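You operate a simulated robot arm through the tools that you are given. There is no shell and no other tool. Be economical: measure what you need, move in short steps, check, and stop when the job is done.

The job below is to be done with a simulated robot arm. You get a single attempt, and the scene is never put back.

Task
Leak-test the red finished cap at 60 kPa, then put it back.
Fine: open the blue valve before lifting the lid; leave the lid on the bench and the knob at 60.

Only the result counts: the job must be done as asked and must still hold three seconds after the hand-in. Knocking over, shifting, dropping, spilling or breaking anything else fails it. Lids that push on must go on centred and level and be pressed home; caps that screw on are set level and turned clockwise until they are tight.

Robot
A 7-joint arm with a two-finger parallel gripper, fixed in place. Base frame: the origin is at the foot of the arm, x ahead of it, y to its left, z up; the work surface is at about z = 860. Readings come in mm, degrees, newtons and seconds.
Its first joint turns from -166.0 to 166.0 degrees. Payload 4.4 kg.
The tool frame sits at the grasp point between the pads (the TCP): z along the fingers, y along the line on which they close. The tips reach 23 mm beyond it. The gripper opens to 94 mm. The fingers are 38 mm wide and 10 mm thick; the gripper's body (54 by 96 mm) begins 39 mm behind the TCP.
Orientation is that of the tool frame in the base frame, as [roll, pitch, yaw] about the fixed x, y, z axes, in that order (R = Rz(yaw) Ry(pitch) Rx(roll)). With the fingers straight down and closing along the base's y, the tool's x points along the base's -x, its y along +y and its z along -z.

Tools
- The arm moves only by the tool jog_arm. Its argument "rows" is a list of rows, each an object of numbers (a shift or turn left out is 0, a gripper value left out holds the last): "dx", "dy", "dz": the shift along the base's x, y, z in mm; "ax", "ay", "az": the turn, a rotation vector about the base's x, y, z in rad. In form: [{"dx": .., "dy": .., "dz": .., "ax": .., "ay": .., "az": ..}, ...]. A call has 1 to 20 rows; each row shifts and turns the commanded pose from where the row before left it. "hand" is the opening, from 0 (shut) to 1 (fully open), set as the call begins (left out, the last holds). A row lasts 0.2 s, in which the tool goes at most 50 mm and 8.6 degrees; a call with a longer step from one row to the next is refused whole, and so is a gripper value outside its range. Where a pose cannot be reached the arm comes as near as it can. A force on the tool above 40 N (or 10 N above the force at the start of the call, whichever is more), or a blocked arm, ends the call early, and 0.2 s more pass. The fingers move at their own pace (about 72 mm/s each) and stop on an object; they squeeze with about 39 N. The grip force told is the motor's: it shows also when the fingers shut on nothing. Time passes only in rows, and 0.2 s behind the last, so rows that do not move let the fingers close. The reply holds the time, the measured pose of the TCP, the force on the tool along the base axes, the opening and the grip force, in the units named above and with some noise.
- Cameras (640 x 400 px; columns grow to the right, rows downward): "scene" is fixed at [219, -651.6, 1448.4]; the picture's right is [0.79, -0.61, 0.00], its down [-0.27, -0.34, -0.90] and it looks along [0.55, 0.71, -0.43] (base axes); focal length 294 px, centre (320, 200). "wrist" rides on the gripper at [86, 16, -75] in the tool frame; the picture's right is [-0.18, 0.98, 0.00], its down [-0.58, -0.11, -0.81] and it looks along [-0.79, -0.15, 0.59] (tool axes); focal length 243 px, centre (320, 200). There is no depth. A picture from a camera that has moved, and an enlarged one, comes with that camera's place and axes in the base frame and with its lens.
- camera(camera): a new picture of that camera. It takes no simulated time.
- zoom(camera, box): a new picture of the part [left, top, right, bottom] of that camera's present view, enlarged. It takes no simulated time.
- hand_in(): hands the job in; it is judged then, once.

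Work in short steps. Places have to be worked out from the pictures, the camera data and where the tool is seen: move nearer, look again, correct. Check each grasp and each placing, and mend what went wrong. You have 120 turns and 84 pictures in all, those below and enlarged ones among them. Open the gripper and draw the arm clear of the work before you hand the job in, unless the task says otherwise; then end with one line.

The tools are called after "Call:" as name(argument=value, ...) on one line, values as JSON. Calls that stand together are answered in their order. jog_arm: Moves the arm, as the interface text tells. Its arguments: {"type":"object","properties":{"rows":{"type":"array","items":{"type":"object","properties":{"dx":{"type":"number"},"dy":{"type":"number"},"dz":{"type":"number"},"ax":{"type":"number"},"ay":{"type":"number"},"az":{"type":"number"}}}},"hand":{"type":"number"}},"required":["rows"]} The other tools are called the same way: camera (camera) takes a picture; zoom (camera, box) takes an enlarged picture of a part of a camera's view; hand_in () hands the job in.

At the start:

```text
time: 0.0
eef_pos: [701.5, 193.9, 1188.6]
orientation: [180.0, 0.0, 179.9]
force: [0.0, 0.6, -0.1]
gripper_width: 93.9
grasp_force: 0.0
```

scene: 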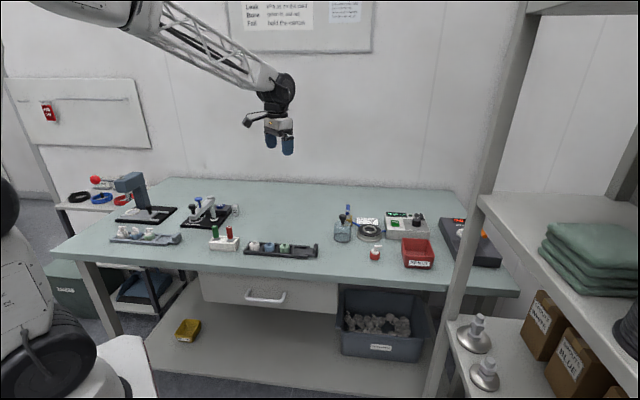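
wrist: 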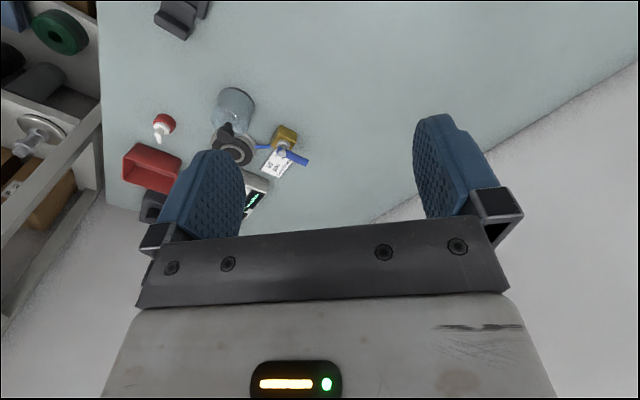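

I'll look closely at the bench first: the leak tester seems to be at right (jar, valve, gauge).

Call:
zoom(camera="scene", box=[310, 190, 510, 290])

Call:
zoom(camera="scene", box=[90, 160, 330, 280])

Call:
zoom(camera="scene", box=[220, 0, 380, 60])

Call:
zoom(camera="wrist", box=[100, 60, 340, 220])

```text
3.20 times, centred on (410, 240) of scene
camera zoom: at [219.0, -651.6, 1448.4], right [0.79, -0.61, 0.0], down [-0.27, -0.34, -0.9], along [0.55, 0.71, -0.43], focal length 940 px, centre (32, 72)
```

zoom: 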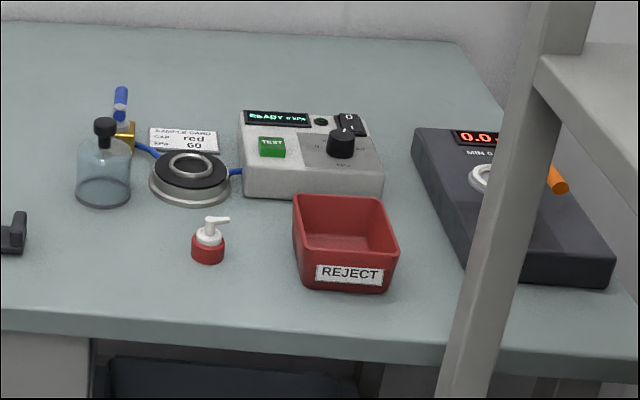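

```text
2.67 times, centred on (210, 220) of scene
camera zoom: at [219.0, -651.6, 1448.4], right [0.79, -0.61, 0.0], down [-0.27, -0.34, -0.9], along [0.55, 0.71, -0.43], focal length 783 px, centre (613, 147)
```

zoom: 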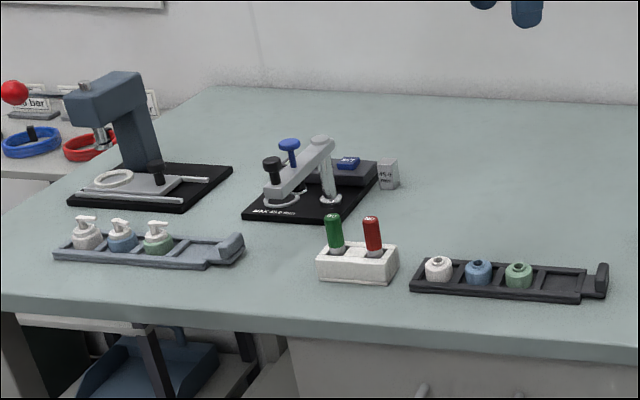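

```text
4.00 times, centred on (300, 30) of scene
camera zoom: at [219.0, -651.6, 1448.4], right [0.79, -0.61, 0.0], down [-0.27, -0.34, -0.9], along [0.55, 0.71, -0.43], focal length 1175 px, centre (400, 880)
```

zoom: 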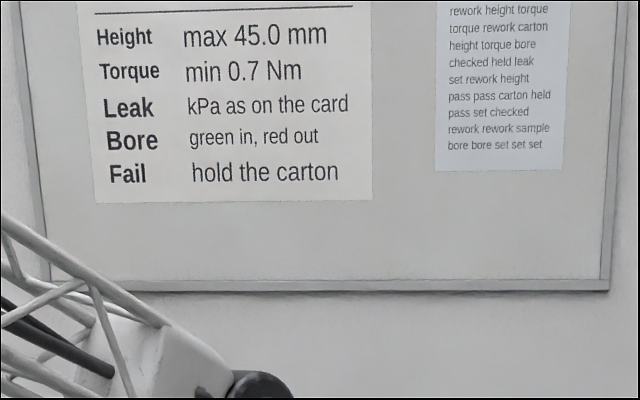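

```text
2.50 times, centred on (220, 140) of wrist
camera zoom: at [615.1, 209.8, 1262.2], right [0.18, 0.98, 0.0], down [0.58, -0.11, 0.81], along [0.79, -0.15, -0.59], focal length 606 px, centre (570, 350)
```

zoom: 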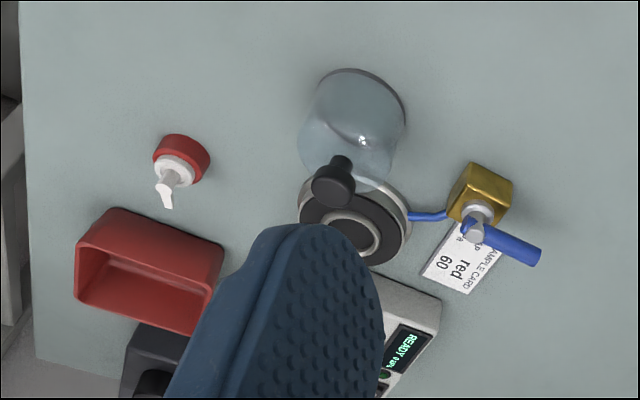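

The tester has a bell jar (lid) on the bench, a seat base, a blue-levered valve, and a control box with TEST button and knob. I'll move for a closer wrist view.

Call:
jog_arm(rows=[{"dx": 10, "dy": -40, "dz": -20}, {"dx": 10, "dy": -40, "dz": -20}, {"dx": 10, "dy": -40, "dz": -20}, {"dx": 10, "dy": -40, "dz": -20}, {"dx": 10, "dy": -34, "dz": -10}])

Call:
camera(camera="wrist")

Call:
camera(camera="scene")

```text
time: 1.2
eef_pos: [750.3, -1.6, 1099.0]
orientation: [-179.9, 0.0, 180.0]
force: [-0.3, -0.1, 0.4]
gripper_width: 94.0
grasp_force: 0.1
```

```text
77 pictures are left
camera wrist: at [664.2, 14.8, 1171.4], right [0.18, 0.98, 0.0], down [0.58, -0.11, 0.81], along [0.79, -0.15, -0.59], focal length 243 px, centre (320, 200)
```

wrist: 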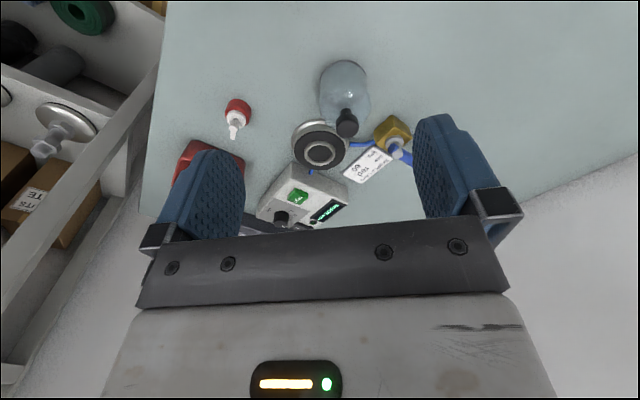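

```text
76 pictures are left
```

scene: 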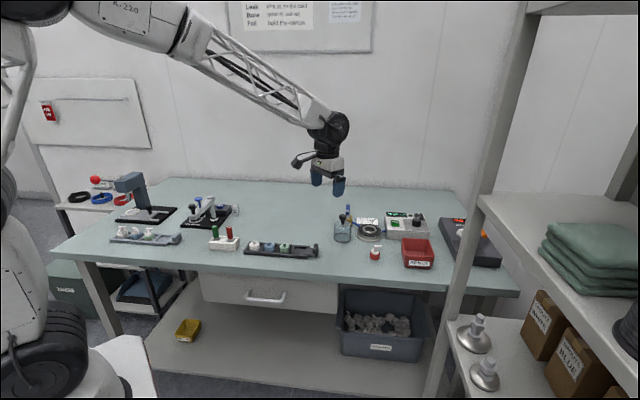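

Good view; moving lower for more precise measurements.

Call:
jog_arm(rows=[{"dx": 10, "dy": -10, "dz": -20}, {"dx": 10, "dy": -10, "dz": -20}, {"dx": 10, "dy": -10, "dz": -20}])

Call:
zoom(camera="wrist", box=[180, 20, 440, 230])

Call:
camera(camera="wrist")

```text
time: 2.0
eef_pos: [782.1, -32.6, 1038.6]
orientation: [-179.9, 0.0, -179.9]
force: [1.1, 0.6, 0.0]
gripper_width: 94.0
grasp_force: 0.0
```

```text
1.90 times, centred on (310, 125) of wrist
camera zoom: at [694.9, -16.0, 1112.0], right [0.18, 0.98, 0.0], down [0.58, -0.11, 0.81], along [0.79, -0.15, -0.59], focal length 462 px, centre (339, 343)
```

zoom: 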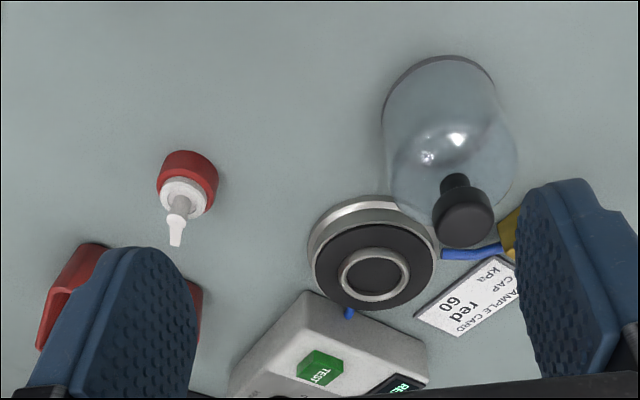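

```text
74 pictures are left
camera wrist: at [694.9, -16.0, 1112.0], right [0.18, 0.98, 0.0], down [0.58, -0.11, 0.81], along [0.79, -0.15, -0.59], focal length 243 px, centre (320, 200)
```

wrist: 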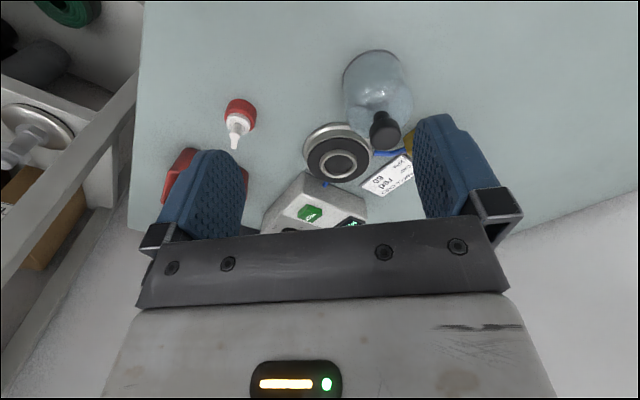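

Estimates: cap ≈(837,-140), seat ≈(921,-34,~888), jar knob ≈(835,14,952). I need a closer view of the valve and the control box.

Call:
jog_arm(rows=[{"dx": 20, "dy": 20, "dz": 10}, {"dx": 20, "dy": 20}, {"dx": 20, "dy": 20}])

Call:
zoom(camera="wrist", box=[200, 20, 460, 230])

Call:
jog_arm(rows=[{"dx": 20, "dy": -40, "dz": 10}, {"dx": 20, "dy": -40}, {"dx": 20, "dy": -40}])

Call:
zoom(camera="wrist", box=[200, 20, 460, 230])

```text
time: 2.8
eef_pos: [838.2, 28.6, 1049.5]
orientation: [180.0, 0.0, 180.0]
force: [-0.4, 0.4, 0.1]
gripper_width: 93.9
grasp_force: 0.0
```

```text
1.90 times, centred on (330, 125) of wrist
camera zoom: at [751.9, 44.8, 1122.2], right [0.18, 0.98, 0.0], down [0.58, -0.11, 0.81], along [0.79, -0.15, -0.59], focal length 462 px, centre (301, 343)
```

zoom: 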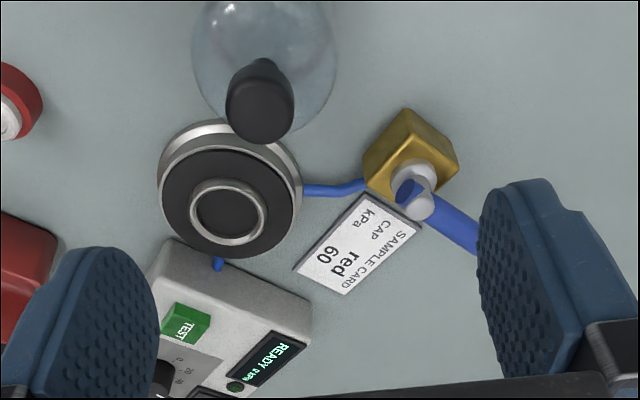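

```text
time: 3.6
eef_pos: [899.8, -89.9, 1061.9]
orientation: [180.0, 0.1, 180.0]
force: [0.2, -0.7, -0.6]
gripper_width: 94.2
grasp_force: 0.1
```

```text
1.90 times, centred on (330, 125) of wrist
camera zoom: at [813.2, -72.7, 1134.8], right [0.18, 0.98, 0.0], down [0.58, -0.11, 0.81], along [0.79, -0.15, -0.59], focal length 462 px, centre (301, 343)
```

zoom: 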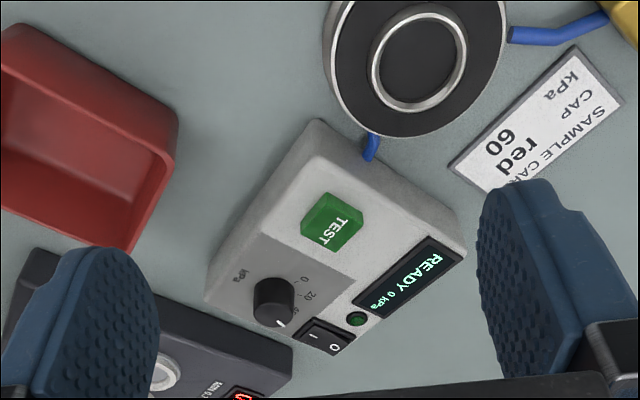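

The tester is powered (READY 0 kPa). I'll zoom at the knob scale and at the valve.

Call:
jog_arm(rows=[{"dx": 10, "dy": -20}, {"dx": 10, "dy": -20}, {"dx": 10, "dy": 0}])

Call:
zoom(camera="wrist", box=[250, 80, 410, 210])

Call:
zoom(camera="scene", box=[335, 200, 435, 260])

```text
time: 4.4
eef_pos: [931.3, -129.8, 1057.9]
orientation: [179.9, -0.1, 180.0]
force: [-0.3, 0.4, -0.6]
gripper_width: 94.4
grasp_force: 0.1
```

```text
3.08 times, centred on (330, 145) of wrist
camera zoom: at [844.7, -112.6, 1131.3], right [0.18, 0.98, 0.0], down [0.58, -0.11, 0.81], along [0.79, -0.15, -0.59], focal length 746 px, centre (289, 369)
```

zoom: 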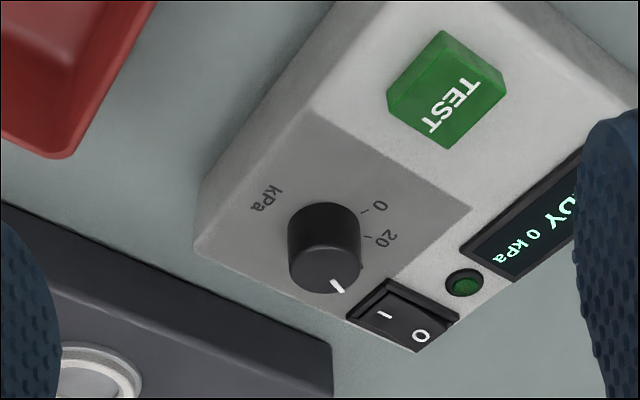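

```text
6.40 times, centred on (385, 230) of scene
camera zoom: at [219.0, -651.6, 1448.4], right [0.79, -0.61, 0.0], down [-0.27, -0.34, -0.9], along [0.55, 0.71, -0.43], focal length 1880 px, centre (-96, 8)
```

zoom: 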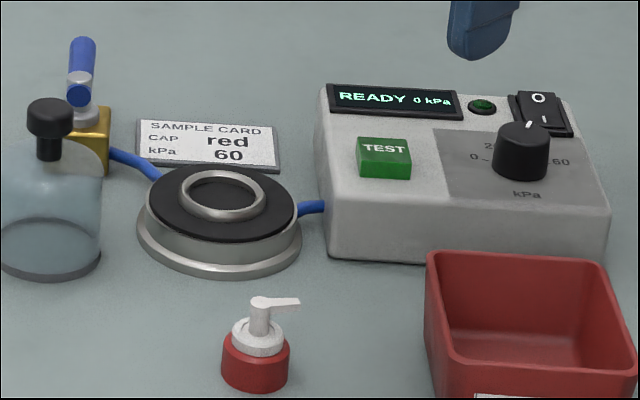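

Display and labels are readable; knob sits ≈(1058,-137,923), button ≈(1004,-84,~905), valve lever runs from ≈(918,70) to (956,116) (crosswise to hose, so likely closed). Now a close look at the red cap.

Call:
jog_arm(rows=[{"dx": -40, "dz": -10}, {"dx": -40, "dz": -10}, {"dx": -40, "dz": -20}, {"dx": -46, "dz": -30, "dy": 4}, {"dz": -35}])

Call:
camera(camera="wrist")

Call:
zoom(camera="scene", box=[350, 220, 400, 270])

```text
refused: row 4 steps farther than a row can; nothing moved
```

```text
69 pictures are left
camera wrist: at [844.7, -112.6, 1131.3], right [0.18, 0.98, 0.0], down [0.58, -0.11, 0.81], along [0.79, -0.15, -0.59], focal length 243 px, centre (320, 200)
```

wrist: 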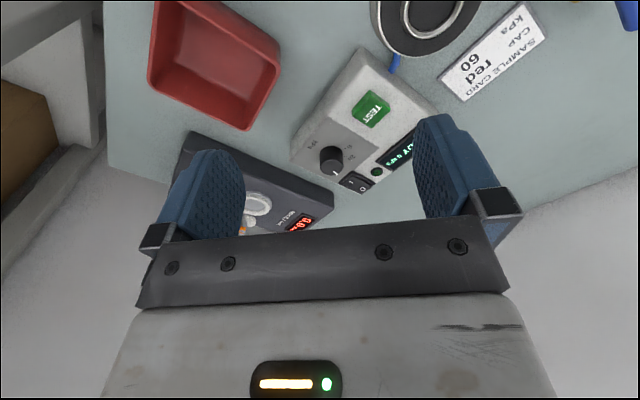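

```text
8.00 times, centred on (375, 245) of scene
camera zoom: at [219.0, -651.6, 1448.4], right [0.79, -0.61, 0.0], down [-0.27, -0.34, -0.9], along [0.55, 0.71, -0.43], focal length 2350 px, centre (-120, -160)
```

zoom: 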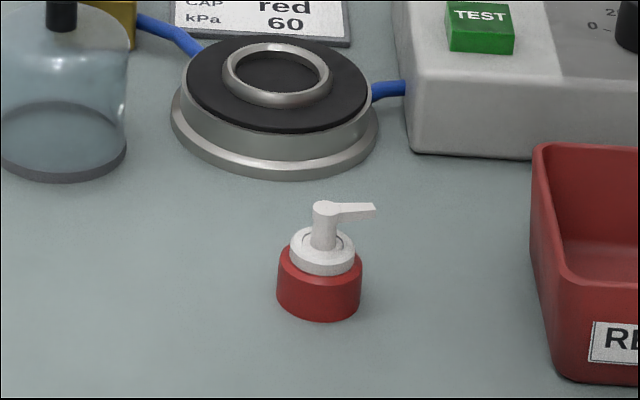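

The cap: ~34 mm wide, red body ~16 mm high, ~44 total, spout pointing along (0.79,-0.61). I'll turn the gripper -38° so the fingers close across the spout, and approach with view from behind.

Call:
jog_arm(rows=[{"dx": -40, "dz": -10, "az": -0.1326}, {"dx": -40, "dz": -10, "az": -0.1326}, {"dx": -40, "dz": -10, "az": -0.1326}, {"dx": -20, "dz": -30, "az": -0.1326}, {"dx": -5, "dy": 14, "dz": -30, "az": -0.1326}])

Call:
camera(camera="wrist")

```text
time: 5.6
eef_pos: [787.7, -118.2, 968.8]
orientation: [180.0, 0.0, 141.9]
force: [-0.5, 0.3, 1.1]
gripper_width: 93.8
grasp_force: 0.2
```

```text
67 pictures are left
camera wrist: at [728.8, -50.6, 1043.7], right [0.75, 0.66, 0.0], down [0.39, -0.44, 0.81], along [0.53, -0.61, -0.59], focal length 243 px, centre (320, 200)
```

wrist: 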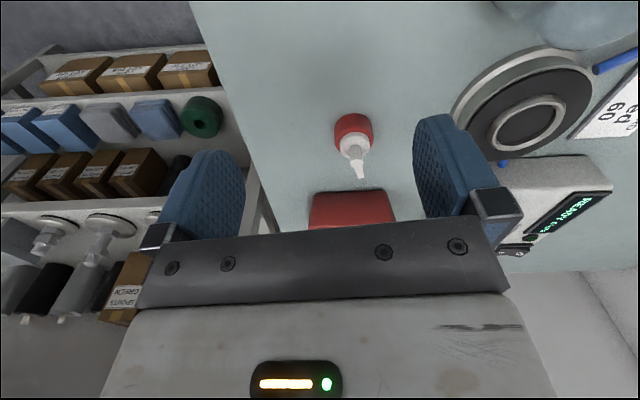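

Cap triangulates to ≈(844,-138). Positioning above it at a safe height.

Call:
jog_arm(rows=[{"dx": 28, "dy": -10}, {"dx": 28, "dy": -10}, {"dz": -28}, {}])

Call:
camera(camera="wrist")

Call:
zoom(camera="scene", box=[335, 200, 425, 270])

```text
time: 6.6
eef_pos: [842.5, -137.7, 939.0]
orientation: [180.0, 0.0, 142.0]
force: [-0.8, -0.1, -0.6]
gripper_width: 94.1
grasp_force: 0.0
```

```text
66 pictures are left
camera wrist: at [784.6, -70.5, 1012.8], right [0.75, 0.66, 0.0], down [0.39, -0.44, 0.81], along [0.53, -0.61, -0.59], focal length 243 px, centre (320, 200)
```

wrist: 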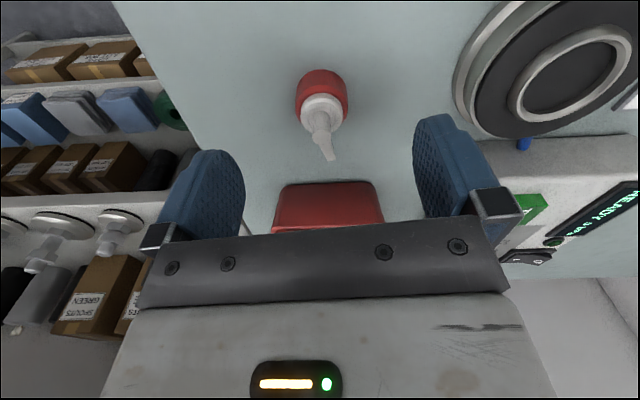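

```text
5.71 times, centred on (380, 235) of scene
camera zoom: at [219.0, -651.6, 1448.4], right [0.79, -0.61, 0.0], down [-0.27, -0.34, -0.9], along [0.55, 0.71, -0.43], focal length 1678 px, centre (-23, 0)
```

zoom: 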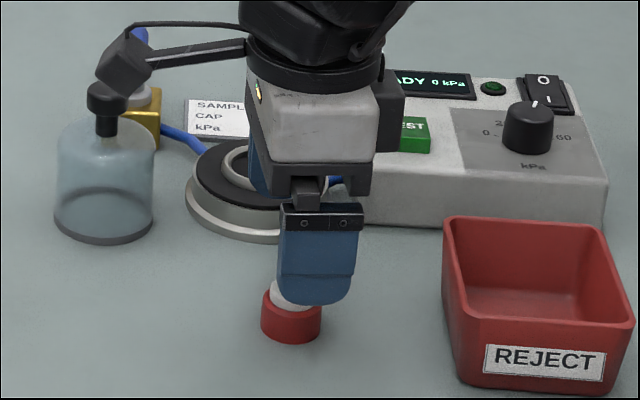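

The cap is centred between the fingers within ~2 mm. Descending so the tips end ~8 mm above the bench, to clear the seat's ring later.

Call:
jog_arm(rows=[{"dx": 1, "dz": -20}, {"dz": -18}, {"dz": -10}, {}])

Call:
zoom(camera="wrist", box=[220, 20, 420, 220])

Call:
zoom(camera="scene", box=[350, 220, 400, 270])

```text
time: 7.6
eef_pos: [842.9, -135.6, 890.4]
orientation: [179.9, 0.0, 141.9]
force: [-0.4, -0.4, 0.2]
gripper_width: 93.8
grasp_force: 0.1
```

```text
2.00 times, centred on (320, 120) of wrist
camera zoom: at [784.6, -68.7, 965.0], right [0.75, 0.66, 0.0], down [0.39, -0.44, 0.81], along [0.53, -0.61, -0.59], focal length 485 px, centre (320, 360)
```

zoom: 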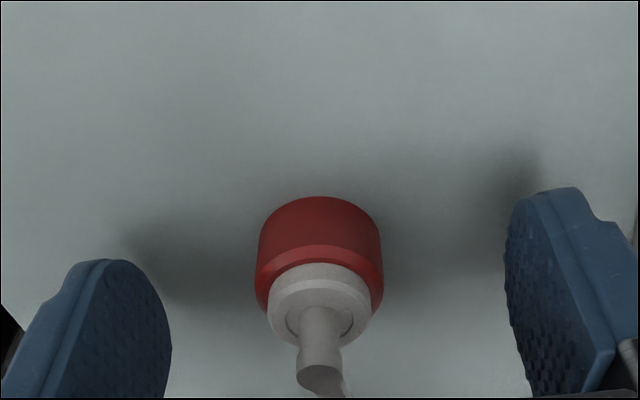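

```text
8.00 times, centred on (375, 245) of scene
camera zoom: at [219.0, -651.6, 1448.4], right [0.79, -0.61, 0.0], down [-0.27, -0.34, -0.9], along [0.55, 0.71, -0.43], focal length 2350 px, centre (-120, -160)
```

zoom: 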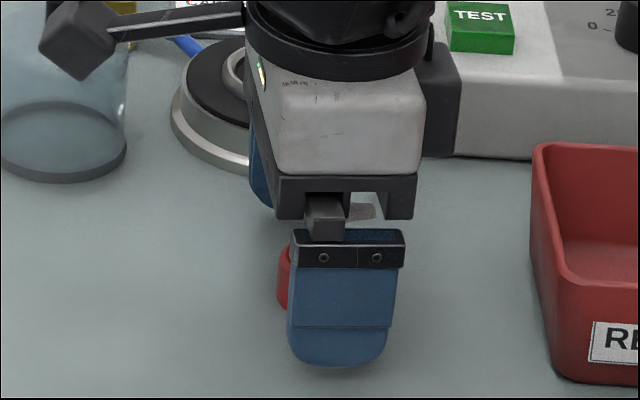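

Aligned laterally (within ~2 mm along finger width). Closing on the cap.

Call:
jog_arm(rows=[{"dx": 1, "dy": -1}, {}, {}, {}, {}], hand=0)

Call:
zoom(camera="wrist", box=[220, 20, 420, 220])

```text
time: 8.8
eef_pos: [844.5, -136.1, 891.6]
orientation: [180.0, 0.1, 142.1]
force: [0.3, 0.4, -0.3]
gripper_width: 31.9
grasp_force: 10.2
```

```text
2.00 times, centred on (320, 120) of wrist
camera zoom: at [785.8, -70.3, 965.4], right [0.75, 0.66, 0.0], down [0.39, -0.44, 0.81], along [0.53, -0.61, -0.59], focal length 485 px, centre (320, 360)
```

zoom: 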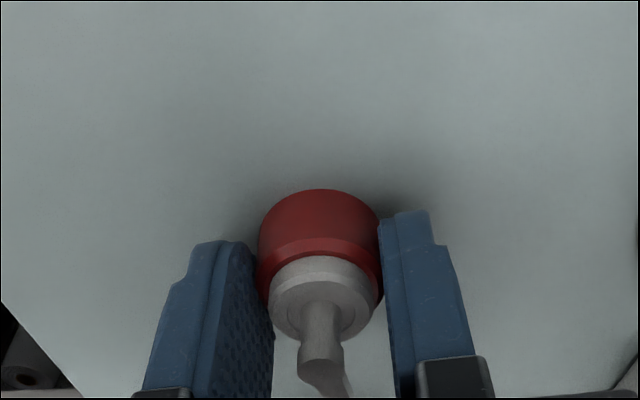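

Width 31.9; let force settle, then lift a bit and check.

Call:
jog_arm(rows=[{}, {}])

Call:
jog_arm(rows=[{"dz": 15}, {"dz": 20}, {"dz": 20}, {"dz": 20}])

Call:
camera(camera="wrist")

Call:
zoom(camera="scene", box=[335, 190, 425, 260])

```text
time: 9.4
eef_pos: [845.6, -137.2, 891.4]
orientation: [-180.0, 0.0, 142.0]
force: [0.4, -0.6, 0.2]
gripper_width: 31.9
grasp_force: 9.0
```

```text
time: 10.4
eef_pos: [845.1, -136.2, 966.2]
orientation: [179.9, 0.0, 142.0]
force: [0.0, -0.3, -0.2]
gripper_width: 31.9
grasp_force: 9.8
```

```text
61 pictures are left
camera wrist: at [786.0, -68.6, 1040.2], right [0.75, 0.66, 0.0], down [0.39, -0.44, 0.81], along [0.53, -0.61, -0.59], focal length 243 px, centre (320, 200)
```

wrist: 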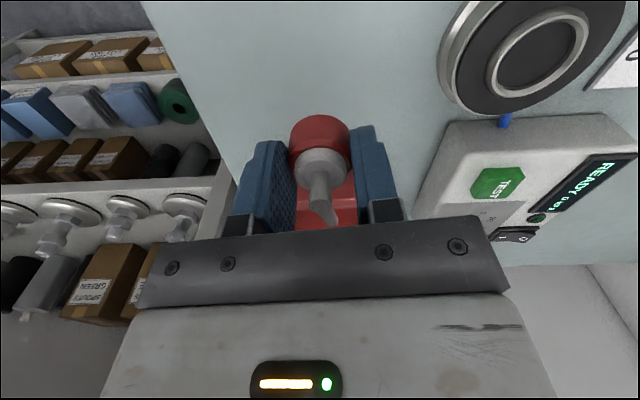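

```text
5.71 times, centred on (380, 225) of scene
camera zoom: at [219.0, -651.6, 1448.4], right [0.79, -0.61, 0.0], down [-0.27, -0.34, -0.9], along [0.55, 0.71, -0.43], focal length 1678 px, centre (-23, 57)
```

zoom: 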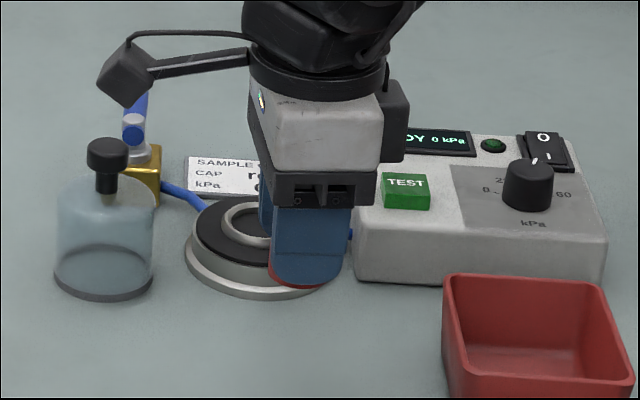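

Cap held. Moving over the seat at ≈(921,-34).

Call:
jog_arm(rows=[{"dx": 26, "dy": 34, "dz": 6}, {"dx": 26, "dy": 34}, {"dx": 24, "dy": 34}, {}])

Call:
zoom(camera="wrist", box=[220, 0, 420, 200])

Call:
zoom(camera="scene", box=[340, 190, 400, 250])

```text
time: 11.4
eef_pos: [919.7, -36.2, 972.1]
orientation: [179.9, 0.0, 141.9]
force: [0.3, 0.1, 0.2]
gripper_width: 31.6
grasp_force: 10.5
```

```text
2.00 times, centred on (320, 100) of wrist
camera zoom: at [861.4, 31.3, 1045.5], right [0.75, 0.66, 0.0], down [0.39, -0.44, 0.81], along [0.53, -0.61, -0.59], focal length 485 px, centre (320, 400)
```

zoom: 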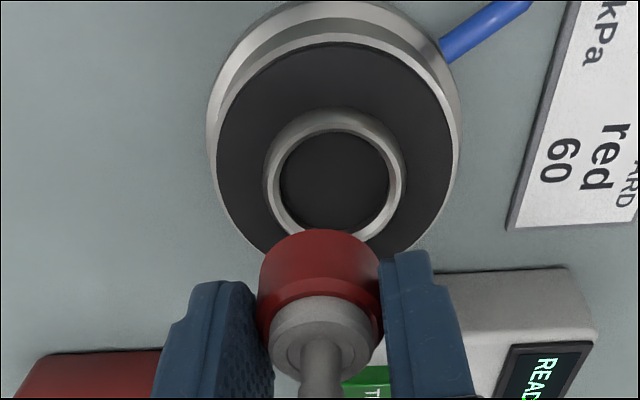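

```text
6.67 times, centred on (370, 220) of scene
camera zoom: at [219.0, -651.6, 1448.4], right [0.79, -0.61, 0.0], down [-0.27, -0.34, -0.9], along [0.55, 0.71, -0.43], focal length 1958 px, centre (-13, 67)
```

zoom: 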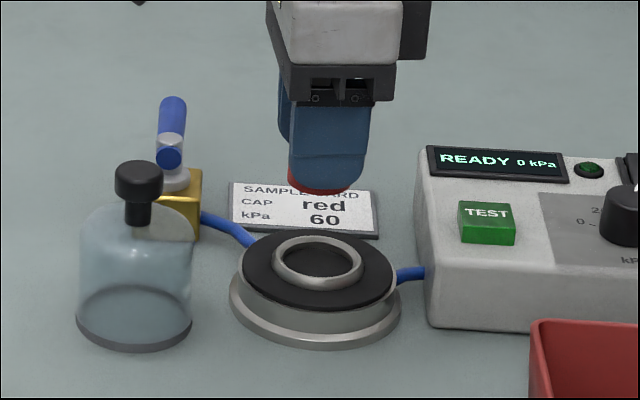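

Ring centre ≈(924.5,-34.5,888). Correcting and lowering to just above.

Call:
jog_arm(rows=[{"dx": 4.6, "dy": 2, "dz": -10}, {"dz": -20}, {}])

Call:
zoom(camera="wrist", box=[220, 0, 420, 200])

Call:
zoom(camera="scene", box=[350, 200, 390, 250])

```text
time: 12.2
eef_pos: [924.0, -34.5, 942.0]
orientation: [180.0, 0.0, 142.0]
force: [0.3, 0.0, -0.2]
gripper_width: 31.8
grasp_force: 10.0
```

```text
2.00 times, centred on (320, 100) of wrist
camera zoom: at [866.2, 32.5, 1015.9], right [0.75, 0.66, 0.0], down [0.39, -0.44, 0.81], along [0.53, -0.61, -0.59], focal length 485 px, centre (320, 400)
```

zoom: 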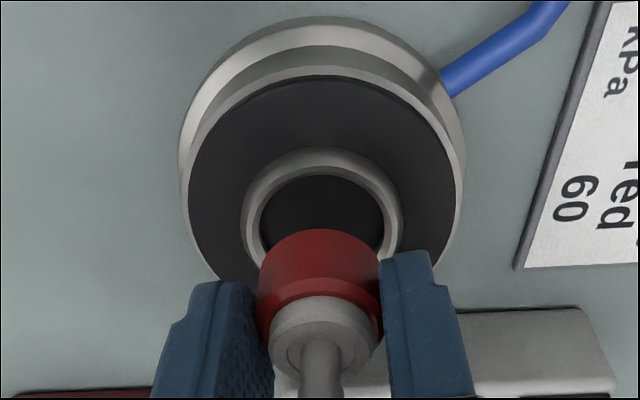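

```text
8.00 times, centred on (370, 225) of scene
camera zoom: at [219.0, -651.6, 1448.4], right [0.79, -0.61, 0.0], down [-0.27, -0.34, -0.9], along [0.55, 0.71, -0.43], focal length 2350 px, centre (-80, 0)
```

zoom: 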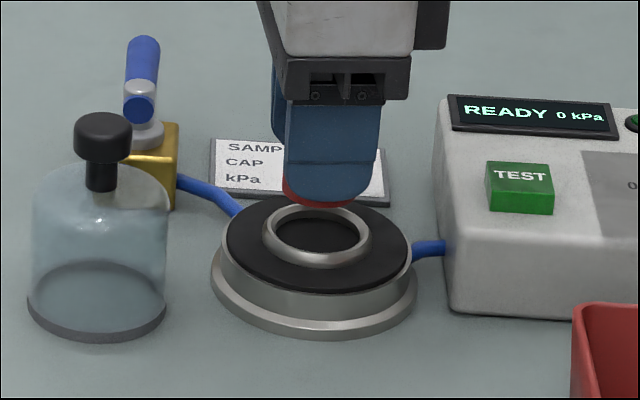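

Cap and ring centres agree within ~1 mm. Descending carefully, watching force.

Call:
jog_arm(rows=[{"dz": -10}, {"dz": -6}, {"dz": -2}, {"dz": -2}, {"dz": -2}, {}])

Call:
zoom(camera="wrist", box=[220, 40, 420, 200])

Call:
zoom(camera="scene", box=[350, 200, 390, 250])

```text
time: 13.6
eef_pos: [925.7, -34.6, 921.5]
orientation: [179.9, 0.0, 142.0]
force: [0.7, 0.0, 0.0]
gripper_width: 31.8
grasp_force: 10.2
```

```text
2.50 times, centred on (320, 120) of wrist
camera zoom: at [866.5, 32.3, 995.6], right [0.75, 0.66, 0.0], down [0.39, -0.44, 0.81], along [0.53, -0.61, -0.59], focal length 606 px, centre (320, 400)
```

zoom: 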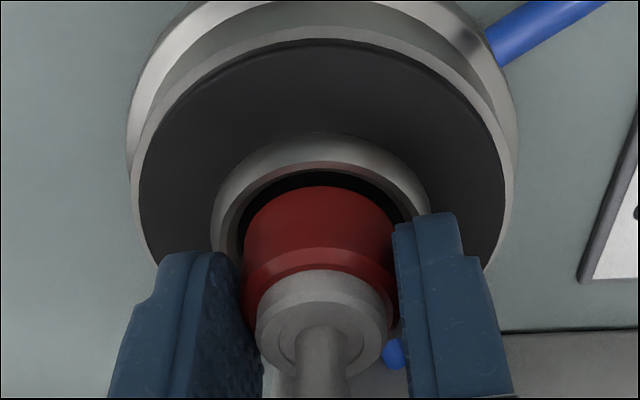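

```text
8.00 times, centred on (370, 225) of scene
camera zoom: at [219.0, -651.6, 1448.4], right [0.79, -0.61, 0.0], down [-0.27, -0.34, -0.9], along [0.55, 0.71, -0.43], focal length 2350 px, centre (-80, 0)
```

zoom: 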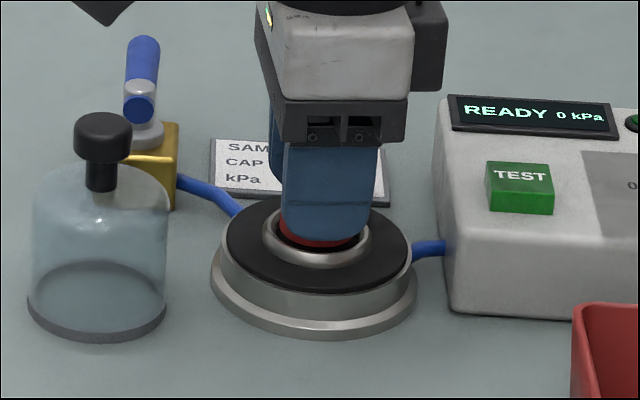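

Still no contact; lowering 2 mm at a time and re-checking the gap.

Call:
jog_arm(rows=[{"dz": -1.5}, {"dz": -1.5}, {}])

Call:
zoom(camera="wrist", box=[260, 60, 380, 160])

```text
time: 14.4
eef_pos: [925.1, -33.9, 918.5]
orientation: [179.9, 0.1, 142.0]
force: [0.1, 0.6, 0.2]
gripper_width: 31.8
grasp_force: 10.4
```

```text
4.00 times, centred on (320, 110) of wrist
camera zoom: at [867.3, 32.8, 992.4], right [0.75, 0.66, 0.0], down [0.39, -0.44, 0.81], along [0.53, -0.61, -0.59], focal length 970 px, centre (320, 560)
```

zoom: 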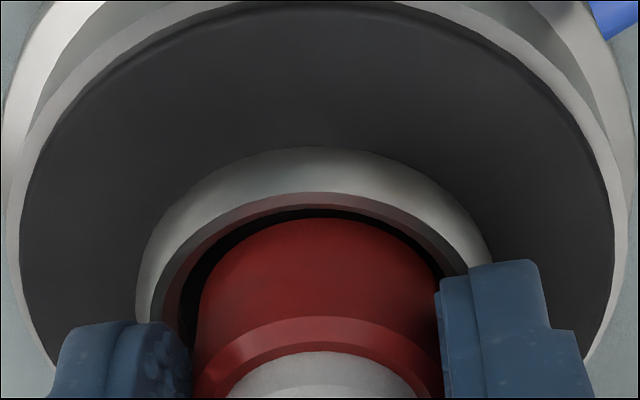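

Cap is entering the ring, laterally centred. Continuing down in 1 mm steps.

Call:
jog_arm(rows=[{"dz": -1}, {"dz": -1}, {}])

Call:
jog_arm(rows=[{"dz": -1}, {"dz": -1}, {}])

Call:
zoom(camera="wrist", box=[260, 60, 380, 160])

```text
time: 15.2
eef_pos: [925.1, -33.7, 916.4]
orientation: [180.0, -0.1, 142.0]
force: [-0.1, 0.1, -0.7]
gripper_width: 32.1
grasp_force: 9.9
```

```text
time: 16.0
eef_pos: [925.8, -35.0, 915.7]
orientation: [179.9, -0.1, 142.0]
force: [0.1, -0.1, 2.2]
gripper_width: 31.9
grasp_force: 10.2
```

```text
4.00 times, centred on (320, 110) of wrist
camera zoom: at [866.6, 32.7, 989.1], right [0.75, 0.66, 0.0], down [0.39, -0.44, 0.81], along [0.53, -0.61, -0.59], focal length 970 px, centre (320, 560)
```

zoom: 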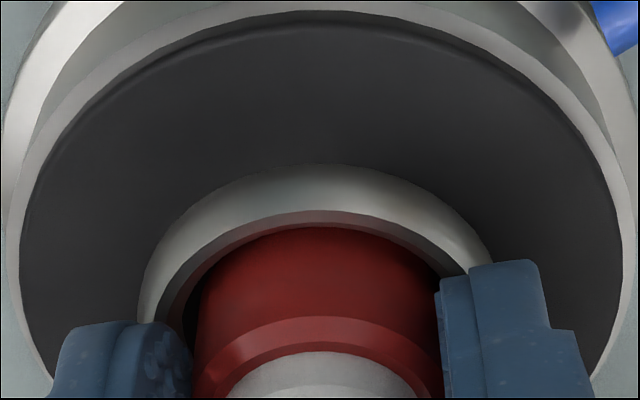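

Contact force appears at TCP z 915.7: cap bottom ≈884, resting on the pad inside the ring. Releasing, raising slightly to commanded level first.

Call:
jog_arm(rows=[{"dz": 0.8}, {}, {}], hand=0.7)

Call:
jog_arm(rows=[{"dz": 20}, {"dz": 30}, {"dz": 30}])

Call:
zoom(camera="wrist", box=[220, 0, 420, 200])

Call:
zoom(camera="scene", box=[340, 190, 400, 250])

```text
time: 16.8
eef_pos: [924.9, -34.5, 914.4]
orientation: [180.0, 0.0, 142.0]
force: [0.4, 0.2, -1.0]
gripper_width: 65.8
grasp_force: 0.0
```

```text
time: 17.6
eef_pos: [922.4, -34.4, 994.0]
orientation: [179.9, 0.0, 142.0]
force: [0.4, -0.5, 0.1]
gripper_width: 65.8
grasp_force: 0.1
```

```text
2.00 times, centred on (320, 100) of wrist
camera zoom: at [864.3, 32.2, 1068.1], right [0.75, 0.66, 0.0], down [0.39, -0.44, 0.81], along [0.53, -0.61, -0.59], focal length 485 px, centre (320, 400)
```

zoom: 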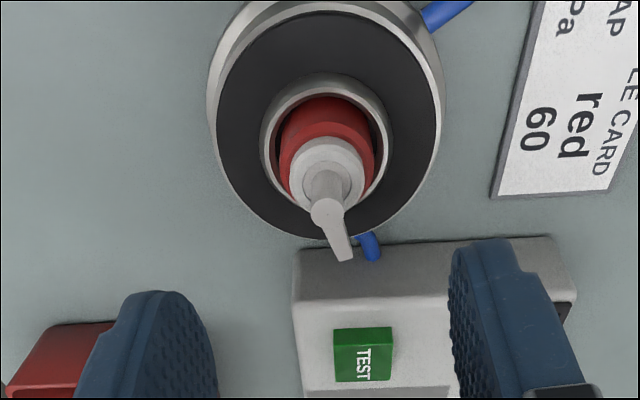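

```text
6.67 times, centred on (370, 220) of scene
camera zoom: at [219.0, -651.6, 1448.4], right [0.79, -0.61, 0.0], down [-0.27, -0.34, -0.9], along [0.55, 0.71, -0.43], focal length 1958 px, centre (-13, 67)
```

zoom: 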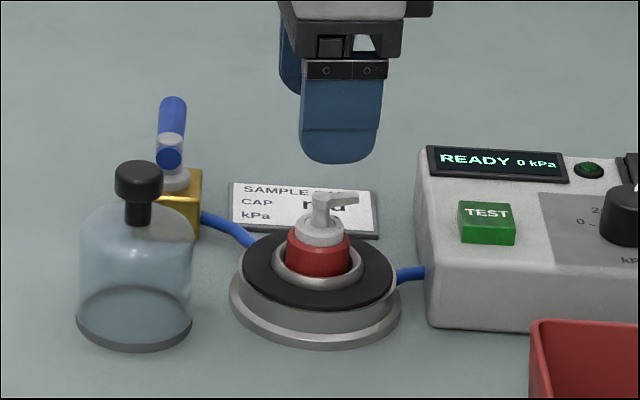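

Cap sits cleanly in the ring. Next the jar lid: moving over its knob ≈(835,14).

Call:
jog_arm(rows=[{"dx": -29, "dy": 16, "dz": 6}, {"dx": -29, "dy": 16}, {"dx": -29, "dy": 16}, {}], hand=0.7)

Call:
zoom(camera="wrist", box=[220, 0, 420, 200])

Call:
zoom(camera="scene", box=[325, 190, 385, 250])

```text
time: 18.6
eef_pos: [837.5, 12.2, 1001.9]
orientation: [-180.0, 0.0, 141.9]
force: [-0.3, 0.5, 0.5]
gripper_width: 65.7
grasp_force: 0.0
```

```text
2.00 times, centred on (320, 100) of wrist
camera zoom: at [778.9, 79.7, 1076.1], right [0.75, 0.66, 0.0], down [0.39, -0.44, 0.81], along [0.53, -0.6, -0.59], focal length 485 px, centre (320, 400)
```

zoom: 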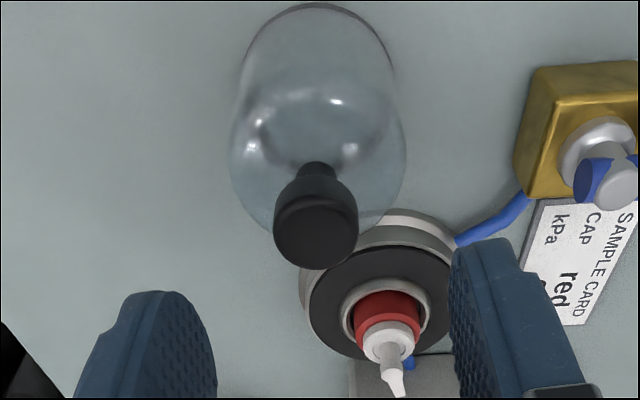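

```text
6.67 times, centred on (355, 220) of scene
camera zoom: at [219.0, -651.6, 1448.4], right [0.79, -0.61, 0.0], down [-0.27, -0.34, -0.9], along [0.55, 0.71, -0.43], focal length 1958 px, centre (87, 67)
```

zoom: 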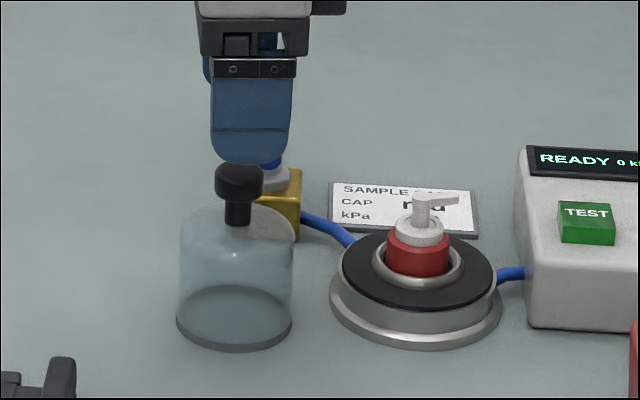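

Knob is within ~1 mm of the tool axis. Descending so the tips sit just above the dome and closing.

Call:
jog_arm(rows=[{"dx": -0.7, "dy": -1, "dz": -20}, {"dz": -15}, {"dz": -9}, {}])

Call:
zoom(camera="scene", box=[325, 190, 385, 250])

Call:
zoom(camera="wrist", box=[220, 20, 420, 220])

```text
time: 19.6
eef_pos: [838.1, 10.6, 955.5]
orientation: [179.9, -0.1, 142.0]
force: [0.1, 0.4, 0.4]
gripper_width: 66.0
grasp_force: 0.0
```

```text
6.67 times, centred on (355, 220) of scene
camera zoom: at [219.0, -651.6, 1448.4], right [0.79, -0.61, 0.0], down [-0.27, -0.34, -0.9], along [0.55, 0.71, -0.43], focal length 1958 px, centre (87, 67)
```

zoom: 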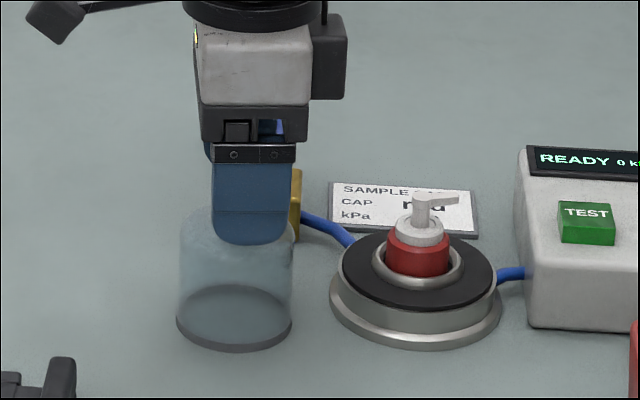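

```text
2.00 times, centred on (320, 120) of wrist
camera zoom: at [779.4, 77.5, 1029.8], right [0.75, 0.66, 0.0], down [0.39, -0.44, 0.81], along [0.53, -0.61, -0.59], focal length 485 px, centre (320, 360)
```

zoom: 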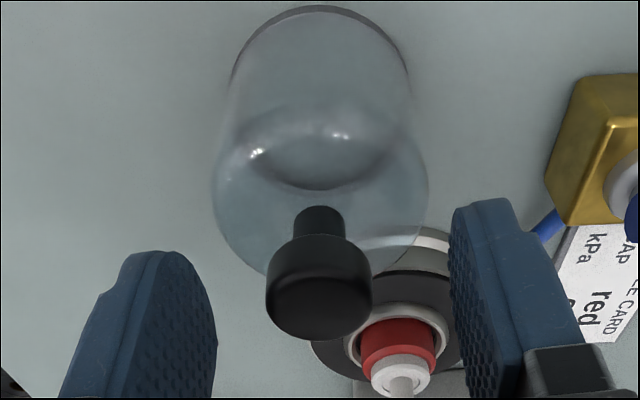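

Aligned on the knob; closing.

Call:
jog_arm(rows=[{}, {}, {}, {}, {}], hand=0)

Call:
jog_arm(rows=[{"dz": 6}, {"dz": 10}, {}])

Call:
zoom(camera="scene", box=[325, 190, 385, 250])

```text
time: 20.8
eef_pos: [837.2, 10.6, 955.7]
orientation: [179.9, 0.1, 142.0]
force: [0.1, -0.7, -0.6]
gripper_width: 24.8
grasp_force: 39.1
```

```text
time: 21.6
eef_pos: [839.2, 12.5, 973.4]
orientation: [180.0, 0.0, 142.0]
force: [0.1, -0.5, -0.7]
gripper_width: 24.7
grasp_force: 38.8
```

```text
6.67 times, centred on (355, 220) of scene
camera zoom: at [219.0, -651.6, 1448.4], right [0.79, -0.61, 0.0], down [-0.27, -0.34, -0.9], along [0.55, 0.71, -0.43], focal length 1958 px, centre (87, 67)
```

zoom: 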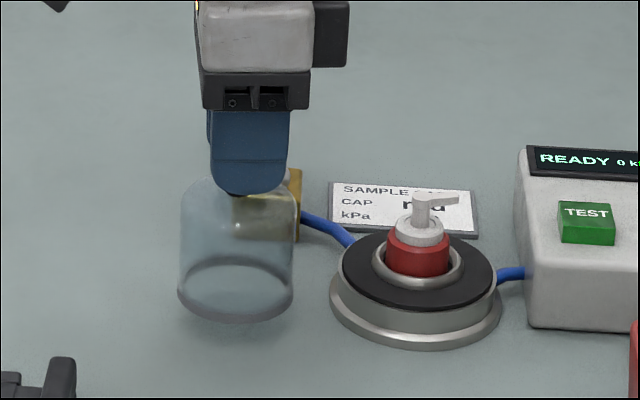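

Lid lifted. Raising well above the cap and moving over the seat.

Call:
jog_arm(rows=[{"dz": 35}, {"dz": 40}, {"dx": 29, "dy": -15.5}, {"dx": 29, "dy": -15.5}, {"dx": 28, "dy": -15}, {}])

Call:
zoom(camera="wrist", box=[220, 0, 420, 200])

Call:
zoom(camera="scene", box=[340, 180, 400, 250])

```text
time: 23.0
eef_pos: [921.8, -35.0, 1049.3]
orientation: [-180.0, 0.0, 142.0]
force: [0.1, -0.3, -1.0]
gripper_width: 24.7
grasp_force: 38.7
```

```text
2.00 times, centred on (320, 100) of wrist
camera zoom: at [863.8, 32.2, 1123.3], right [0.75, 0.66, 0.0], down [0.39, -0.44, 0.81], along [0.53, -0.61, -0.59], focal length 485 px, centre (320, 400)
```

zoom: 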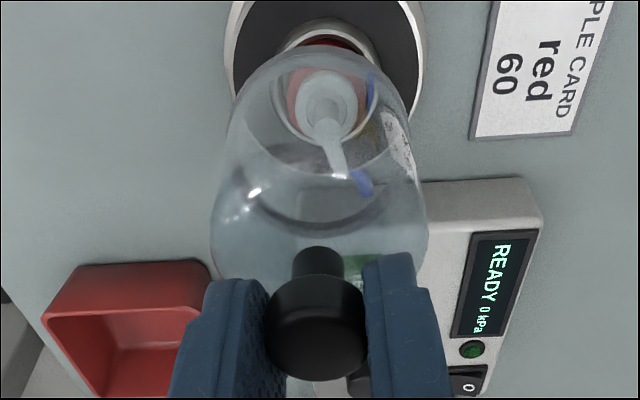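

```text
5.71 times, centred on (370, 215) of scene
camera zoom: at [219.0, -651.6, 1448.4], right [0.79, -0.61, 0.0], down [-0.27, -0.34, -0.9], along [0.55, 0.71, -0.43], focal length 1678 px, centre (34, 114)
```

zoom: 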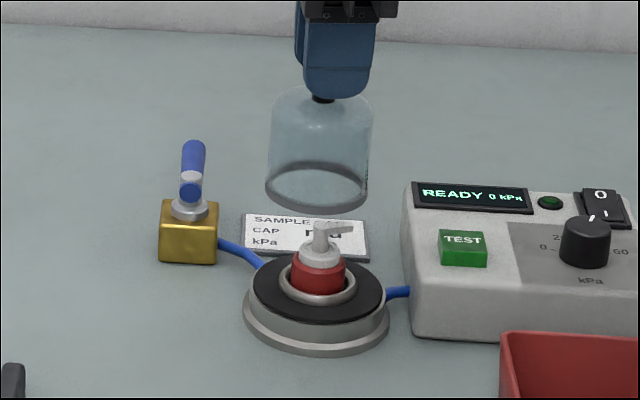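

The jar is level; scene columns show it's ~4 mm toward tool +x from the TCP, so I'll aim TCP at (927.7,-37), lower part-way and recheck.

Call:
jog_arm(rows=[{"dx": 5.9, "dy": -2}, {"dz": -15}, {}])

Call:
zoom(camera="scene", box=[350, 190, 390, 250])

Call:
zoom(camera="wrist", box=[260, 0, 380, 120])

```text
time: 23.8
eef_pos: [927.9, -35.9, 1033.7]
orientation: [180.0, 0.0, 142.0]
force: [-0.2, -0.2, -0.7]
gripper_width: 24.5
grasp_force: 38.6
```

```text
6.67 times, centred on (370, 220) of scene
camera zoom: at [219.0, -651.6, 1448.4], right [0.79, -0.61, 0.0], down [-0.27, -0.34, -0.9], along [0.55, 0.71, -0.43], focal length 1958 px, centre (-13, 67)
```

zoom: 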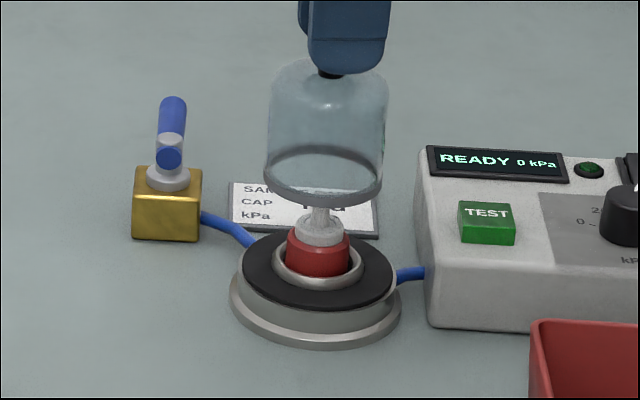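

```text
3.33 times, centred on (320, 60) of wrist
camera zoom: at [869.7, 31.1, 1107.6], right [0.75, 0.66, 0.0], down [0.39, -0.44, 0.81], along [0.53, -0.61, -0.59], focal length 809 px, centre (320, 667)
```

zoom: 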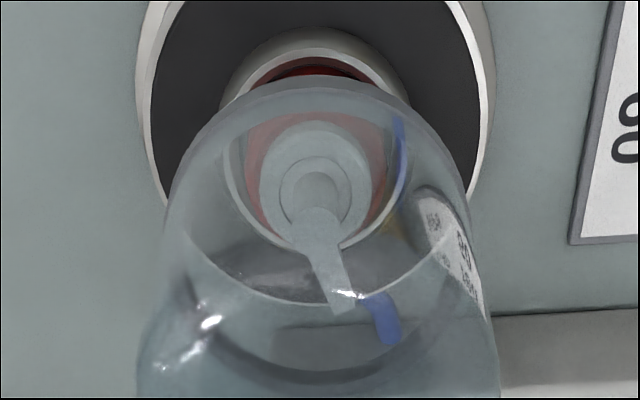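

Aligned within ~1–2 mm; small correction, then lowering with force watch.

Call:
jog_arm(rows=[{"dx": -0.8, "dy": -1, "dz": -5}, {"dz": -10}, {"dz": -10}, {"dz": -10}, {"dz": -8}, {}])

Call:
zoom(camera="scene", box=[350, 200, 390, 250])

Call:
zoom(camera="wrist", box=[240, 0, 400, 160])

```text
time: 25.2
eef_pos: [928.7, -37.7, 991.1]
orientation: [180.0, 0.0, 142.0]
force: [-0.8, -0.4, -0.4]
gripper_width: 24.7
grasp_force: 38.5
```

```text
8.00 times, centred on (370, 225) of scene
camera zoom: at [219.0, -651.6, 1448.4], right [0.79, -0.61, 0.0], down [-0.27, -0.34, -0.9], along [0.55, 0.71, -0.43], focal length 2350 px, centre (-80, 0)
```

zoom: 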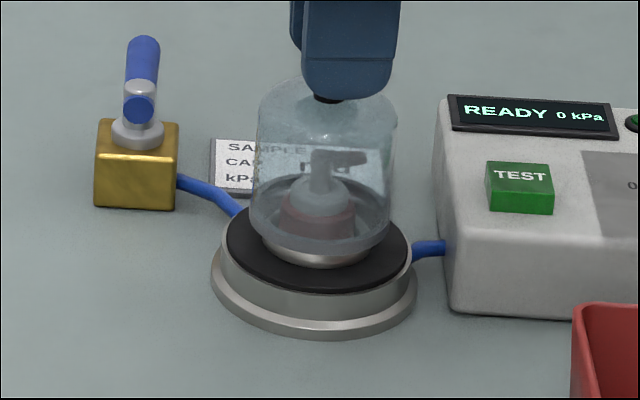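

```text
2.50 times, centred on (320, 80) of wrist
camera zoom: at [870.1, 29.7, 1064.5], right [0.75, 0.66, 0.0], down [0.39, -0.44, 0.81], along [0.53, -0.61, -0.59], focal length 606 px, centre (320, 500)
```

zoom: 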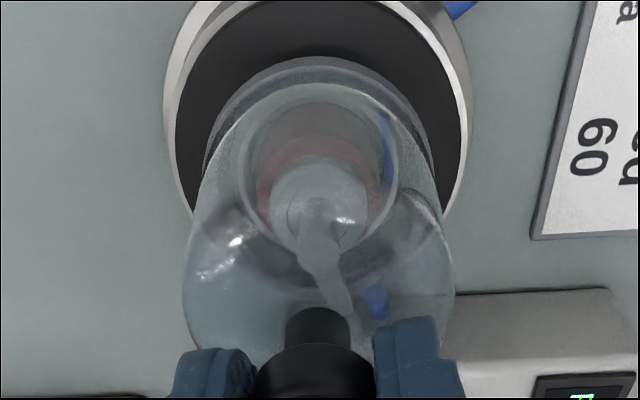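

Well centred in both views. Final lowering onto the pad in small steps.

Call:
jog_arm(rows=[{"dz": -4}, {"dz": -2}, {"dz": -2}, {"dz": -1}, {"dz": -1}, {"dz": -1}, {}])

Call:
zoom(camera="scene", box=[350, 200, 390, 250])

```text
time: 26.8
eef_pos: [929.5, -36.8, 980.6]
orientation: [-180.0, 0.1, 142.2]
force: [-0.7, 0.6, -0.5]
gripper_width: 24.6
grasp_force: 39.7
```

```text
8.00 times, centred on (370, 225) of scene
camera zoom: at [219.0, -651.6, 1448.4], right [0.79, -0.61, 0.0], down [-0.27, -0.34, -0.9], along [0.55, 0.71, -0.43], focal length 2350 px, centre (-80, 0)
```

zoom: 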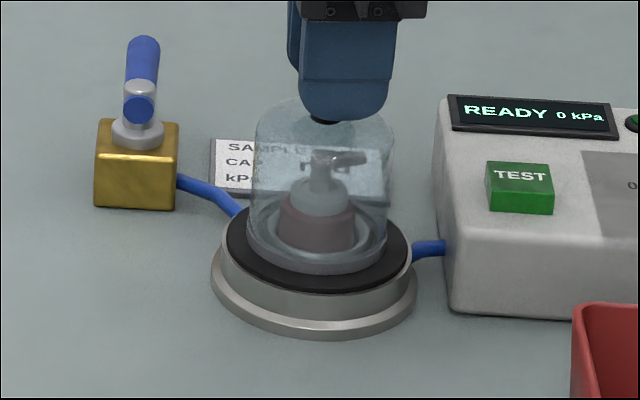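

No contact yet; continue slightly and press lightly to seat.

Call:
jog_arm(rows=[{"dz": -1}, {"dz": -1}, {"dz": -1}, {}])

```text
time: 27.8
eef_pos: [929.6, -34.5, 976.8]
orientation: [179.9, 0.1, 142.0]
force: [-2.2, -8.3, 28.6]
gripper_width: 25.1
grasp_force: 39.3
```

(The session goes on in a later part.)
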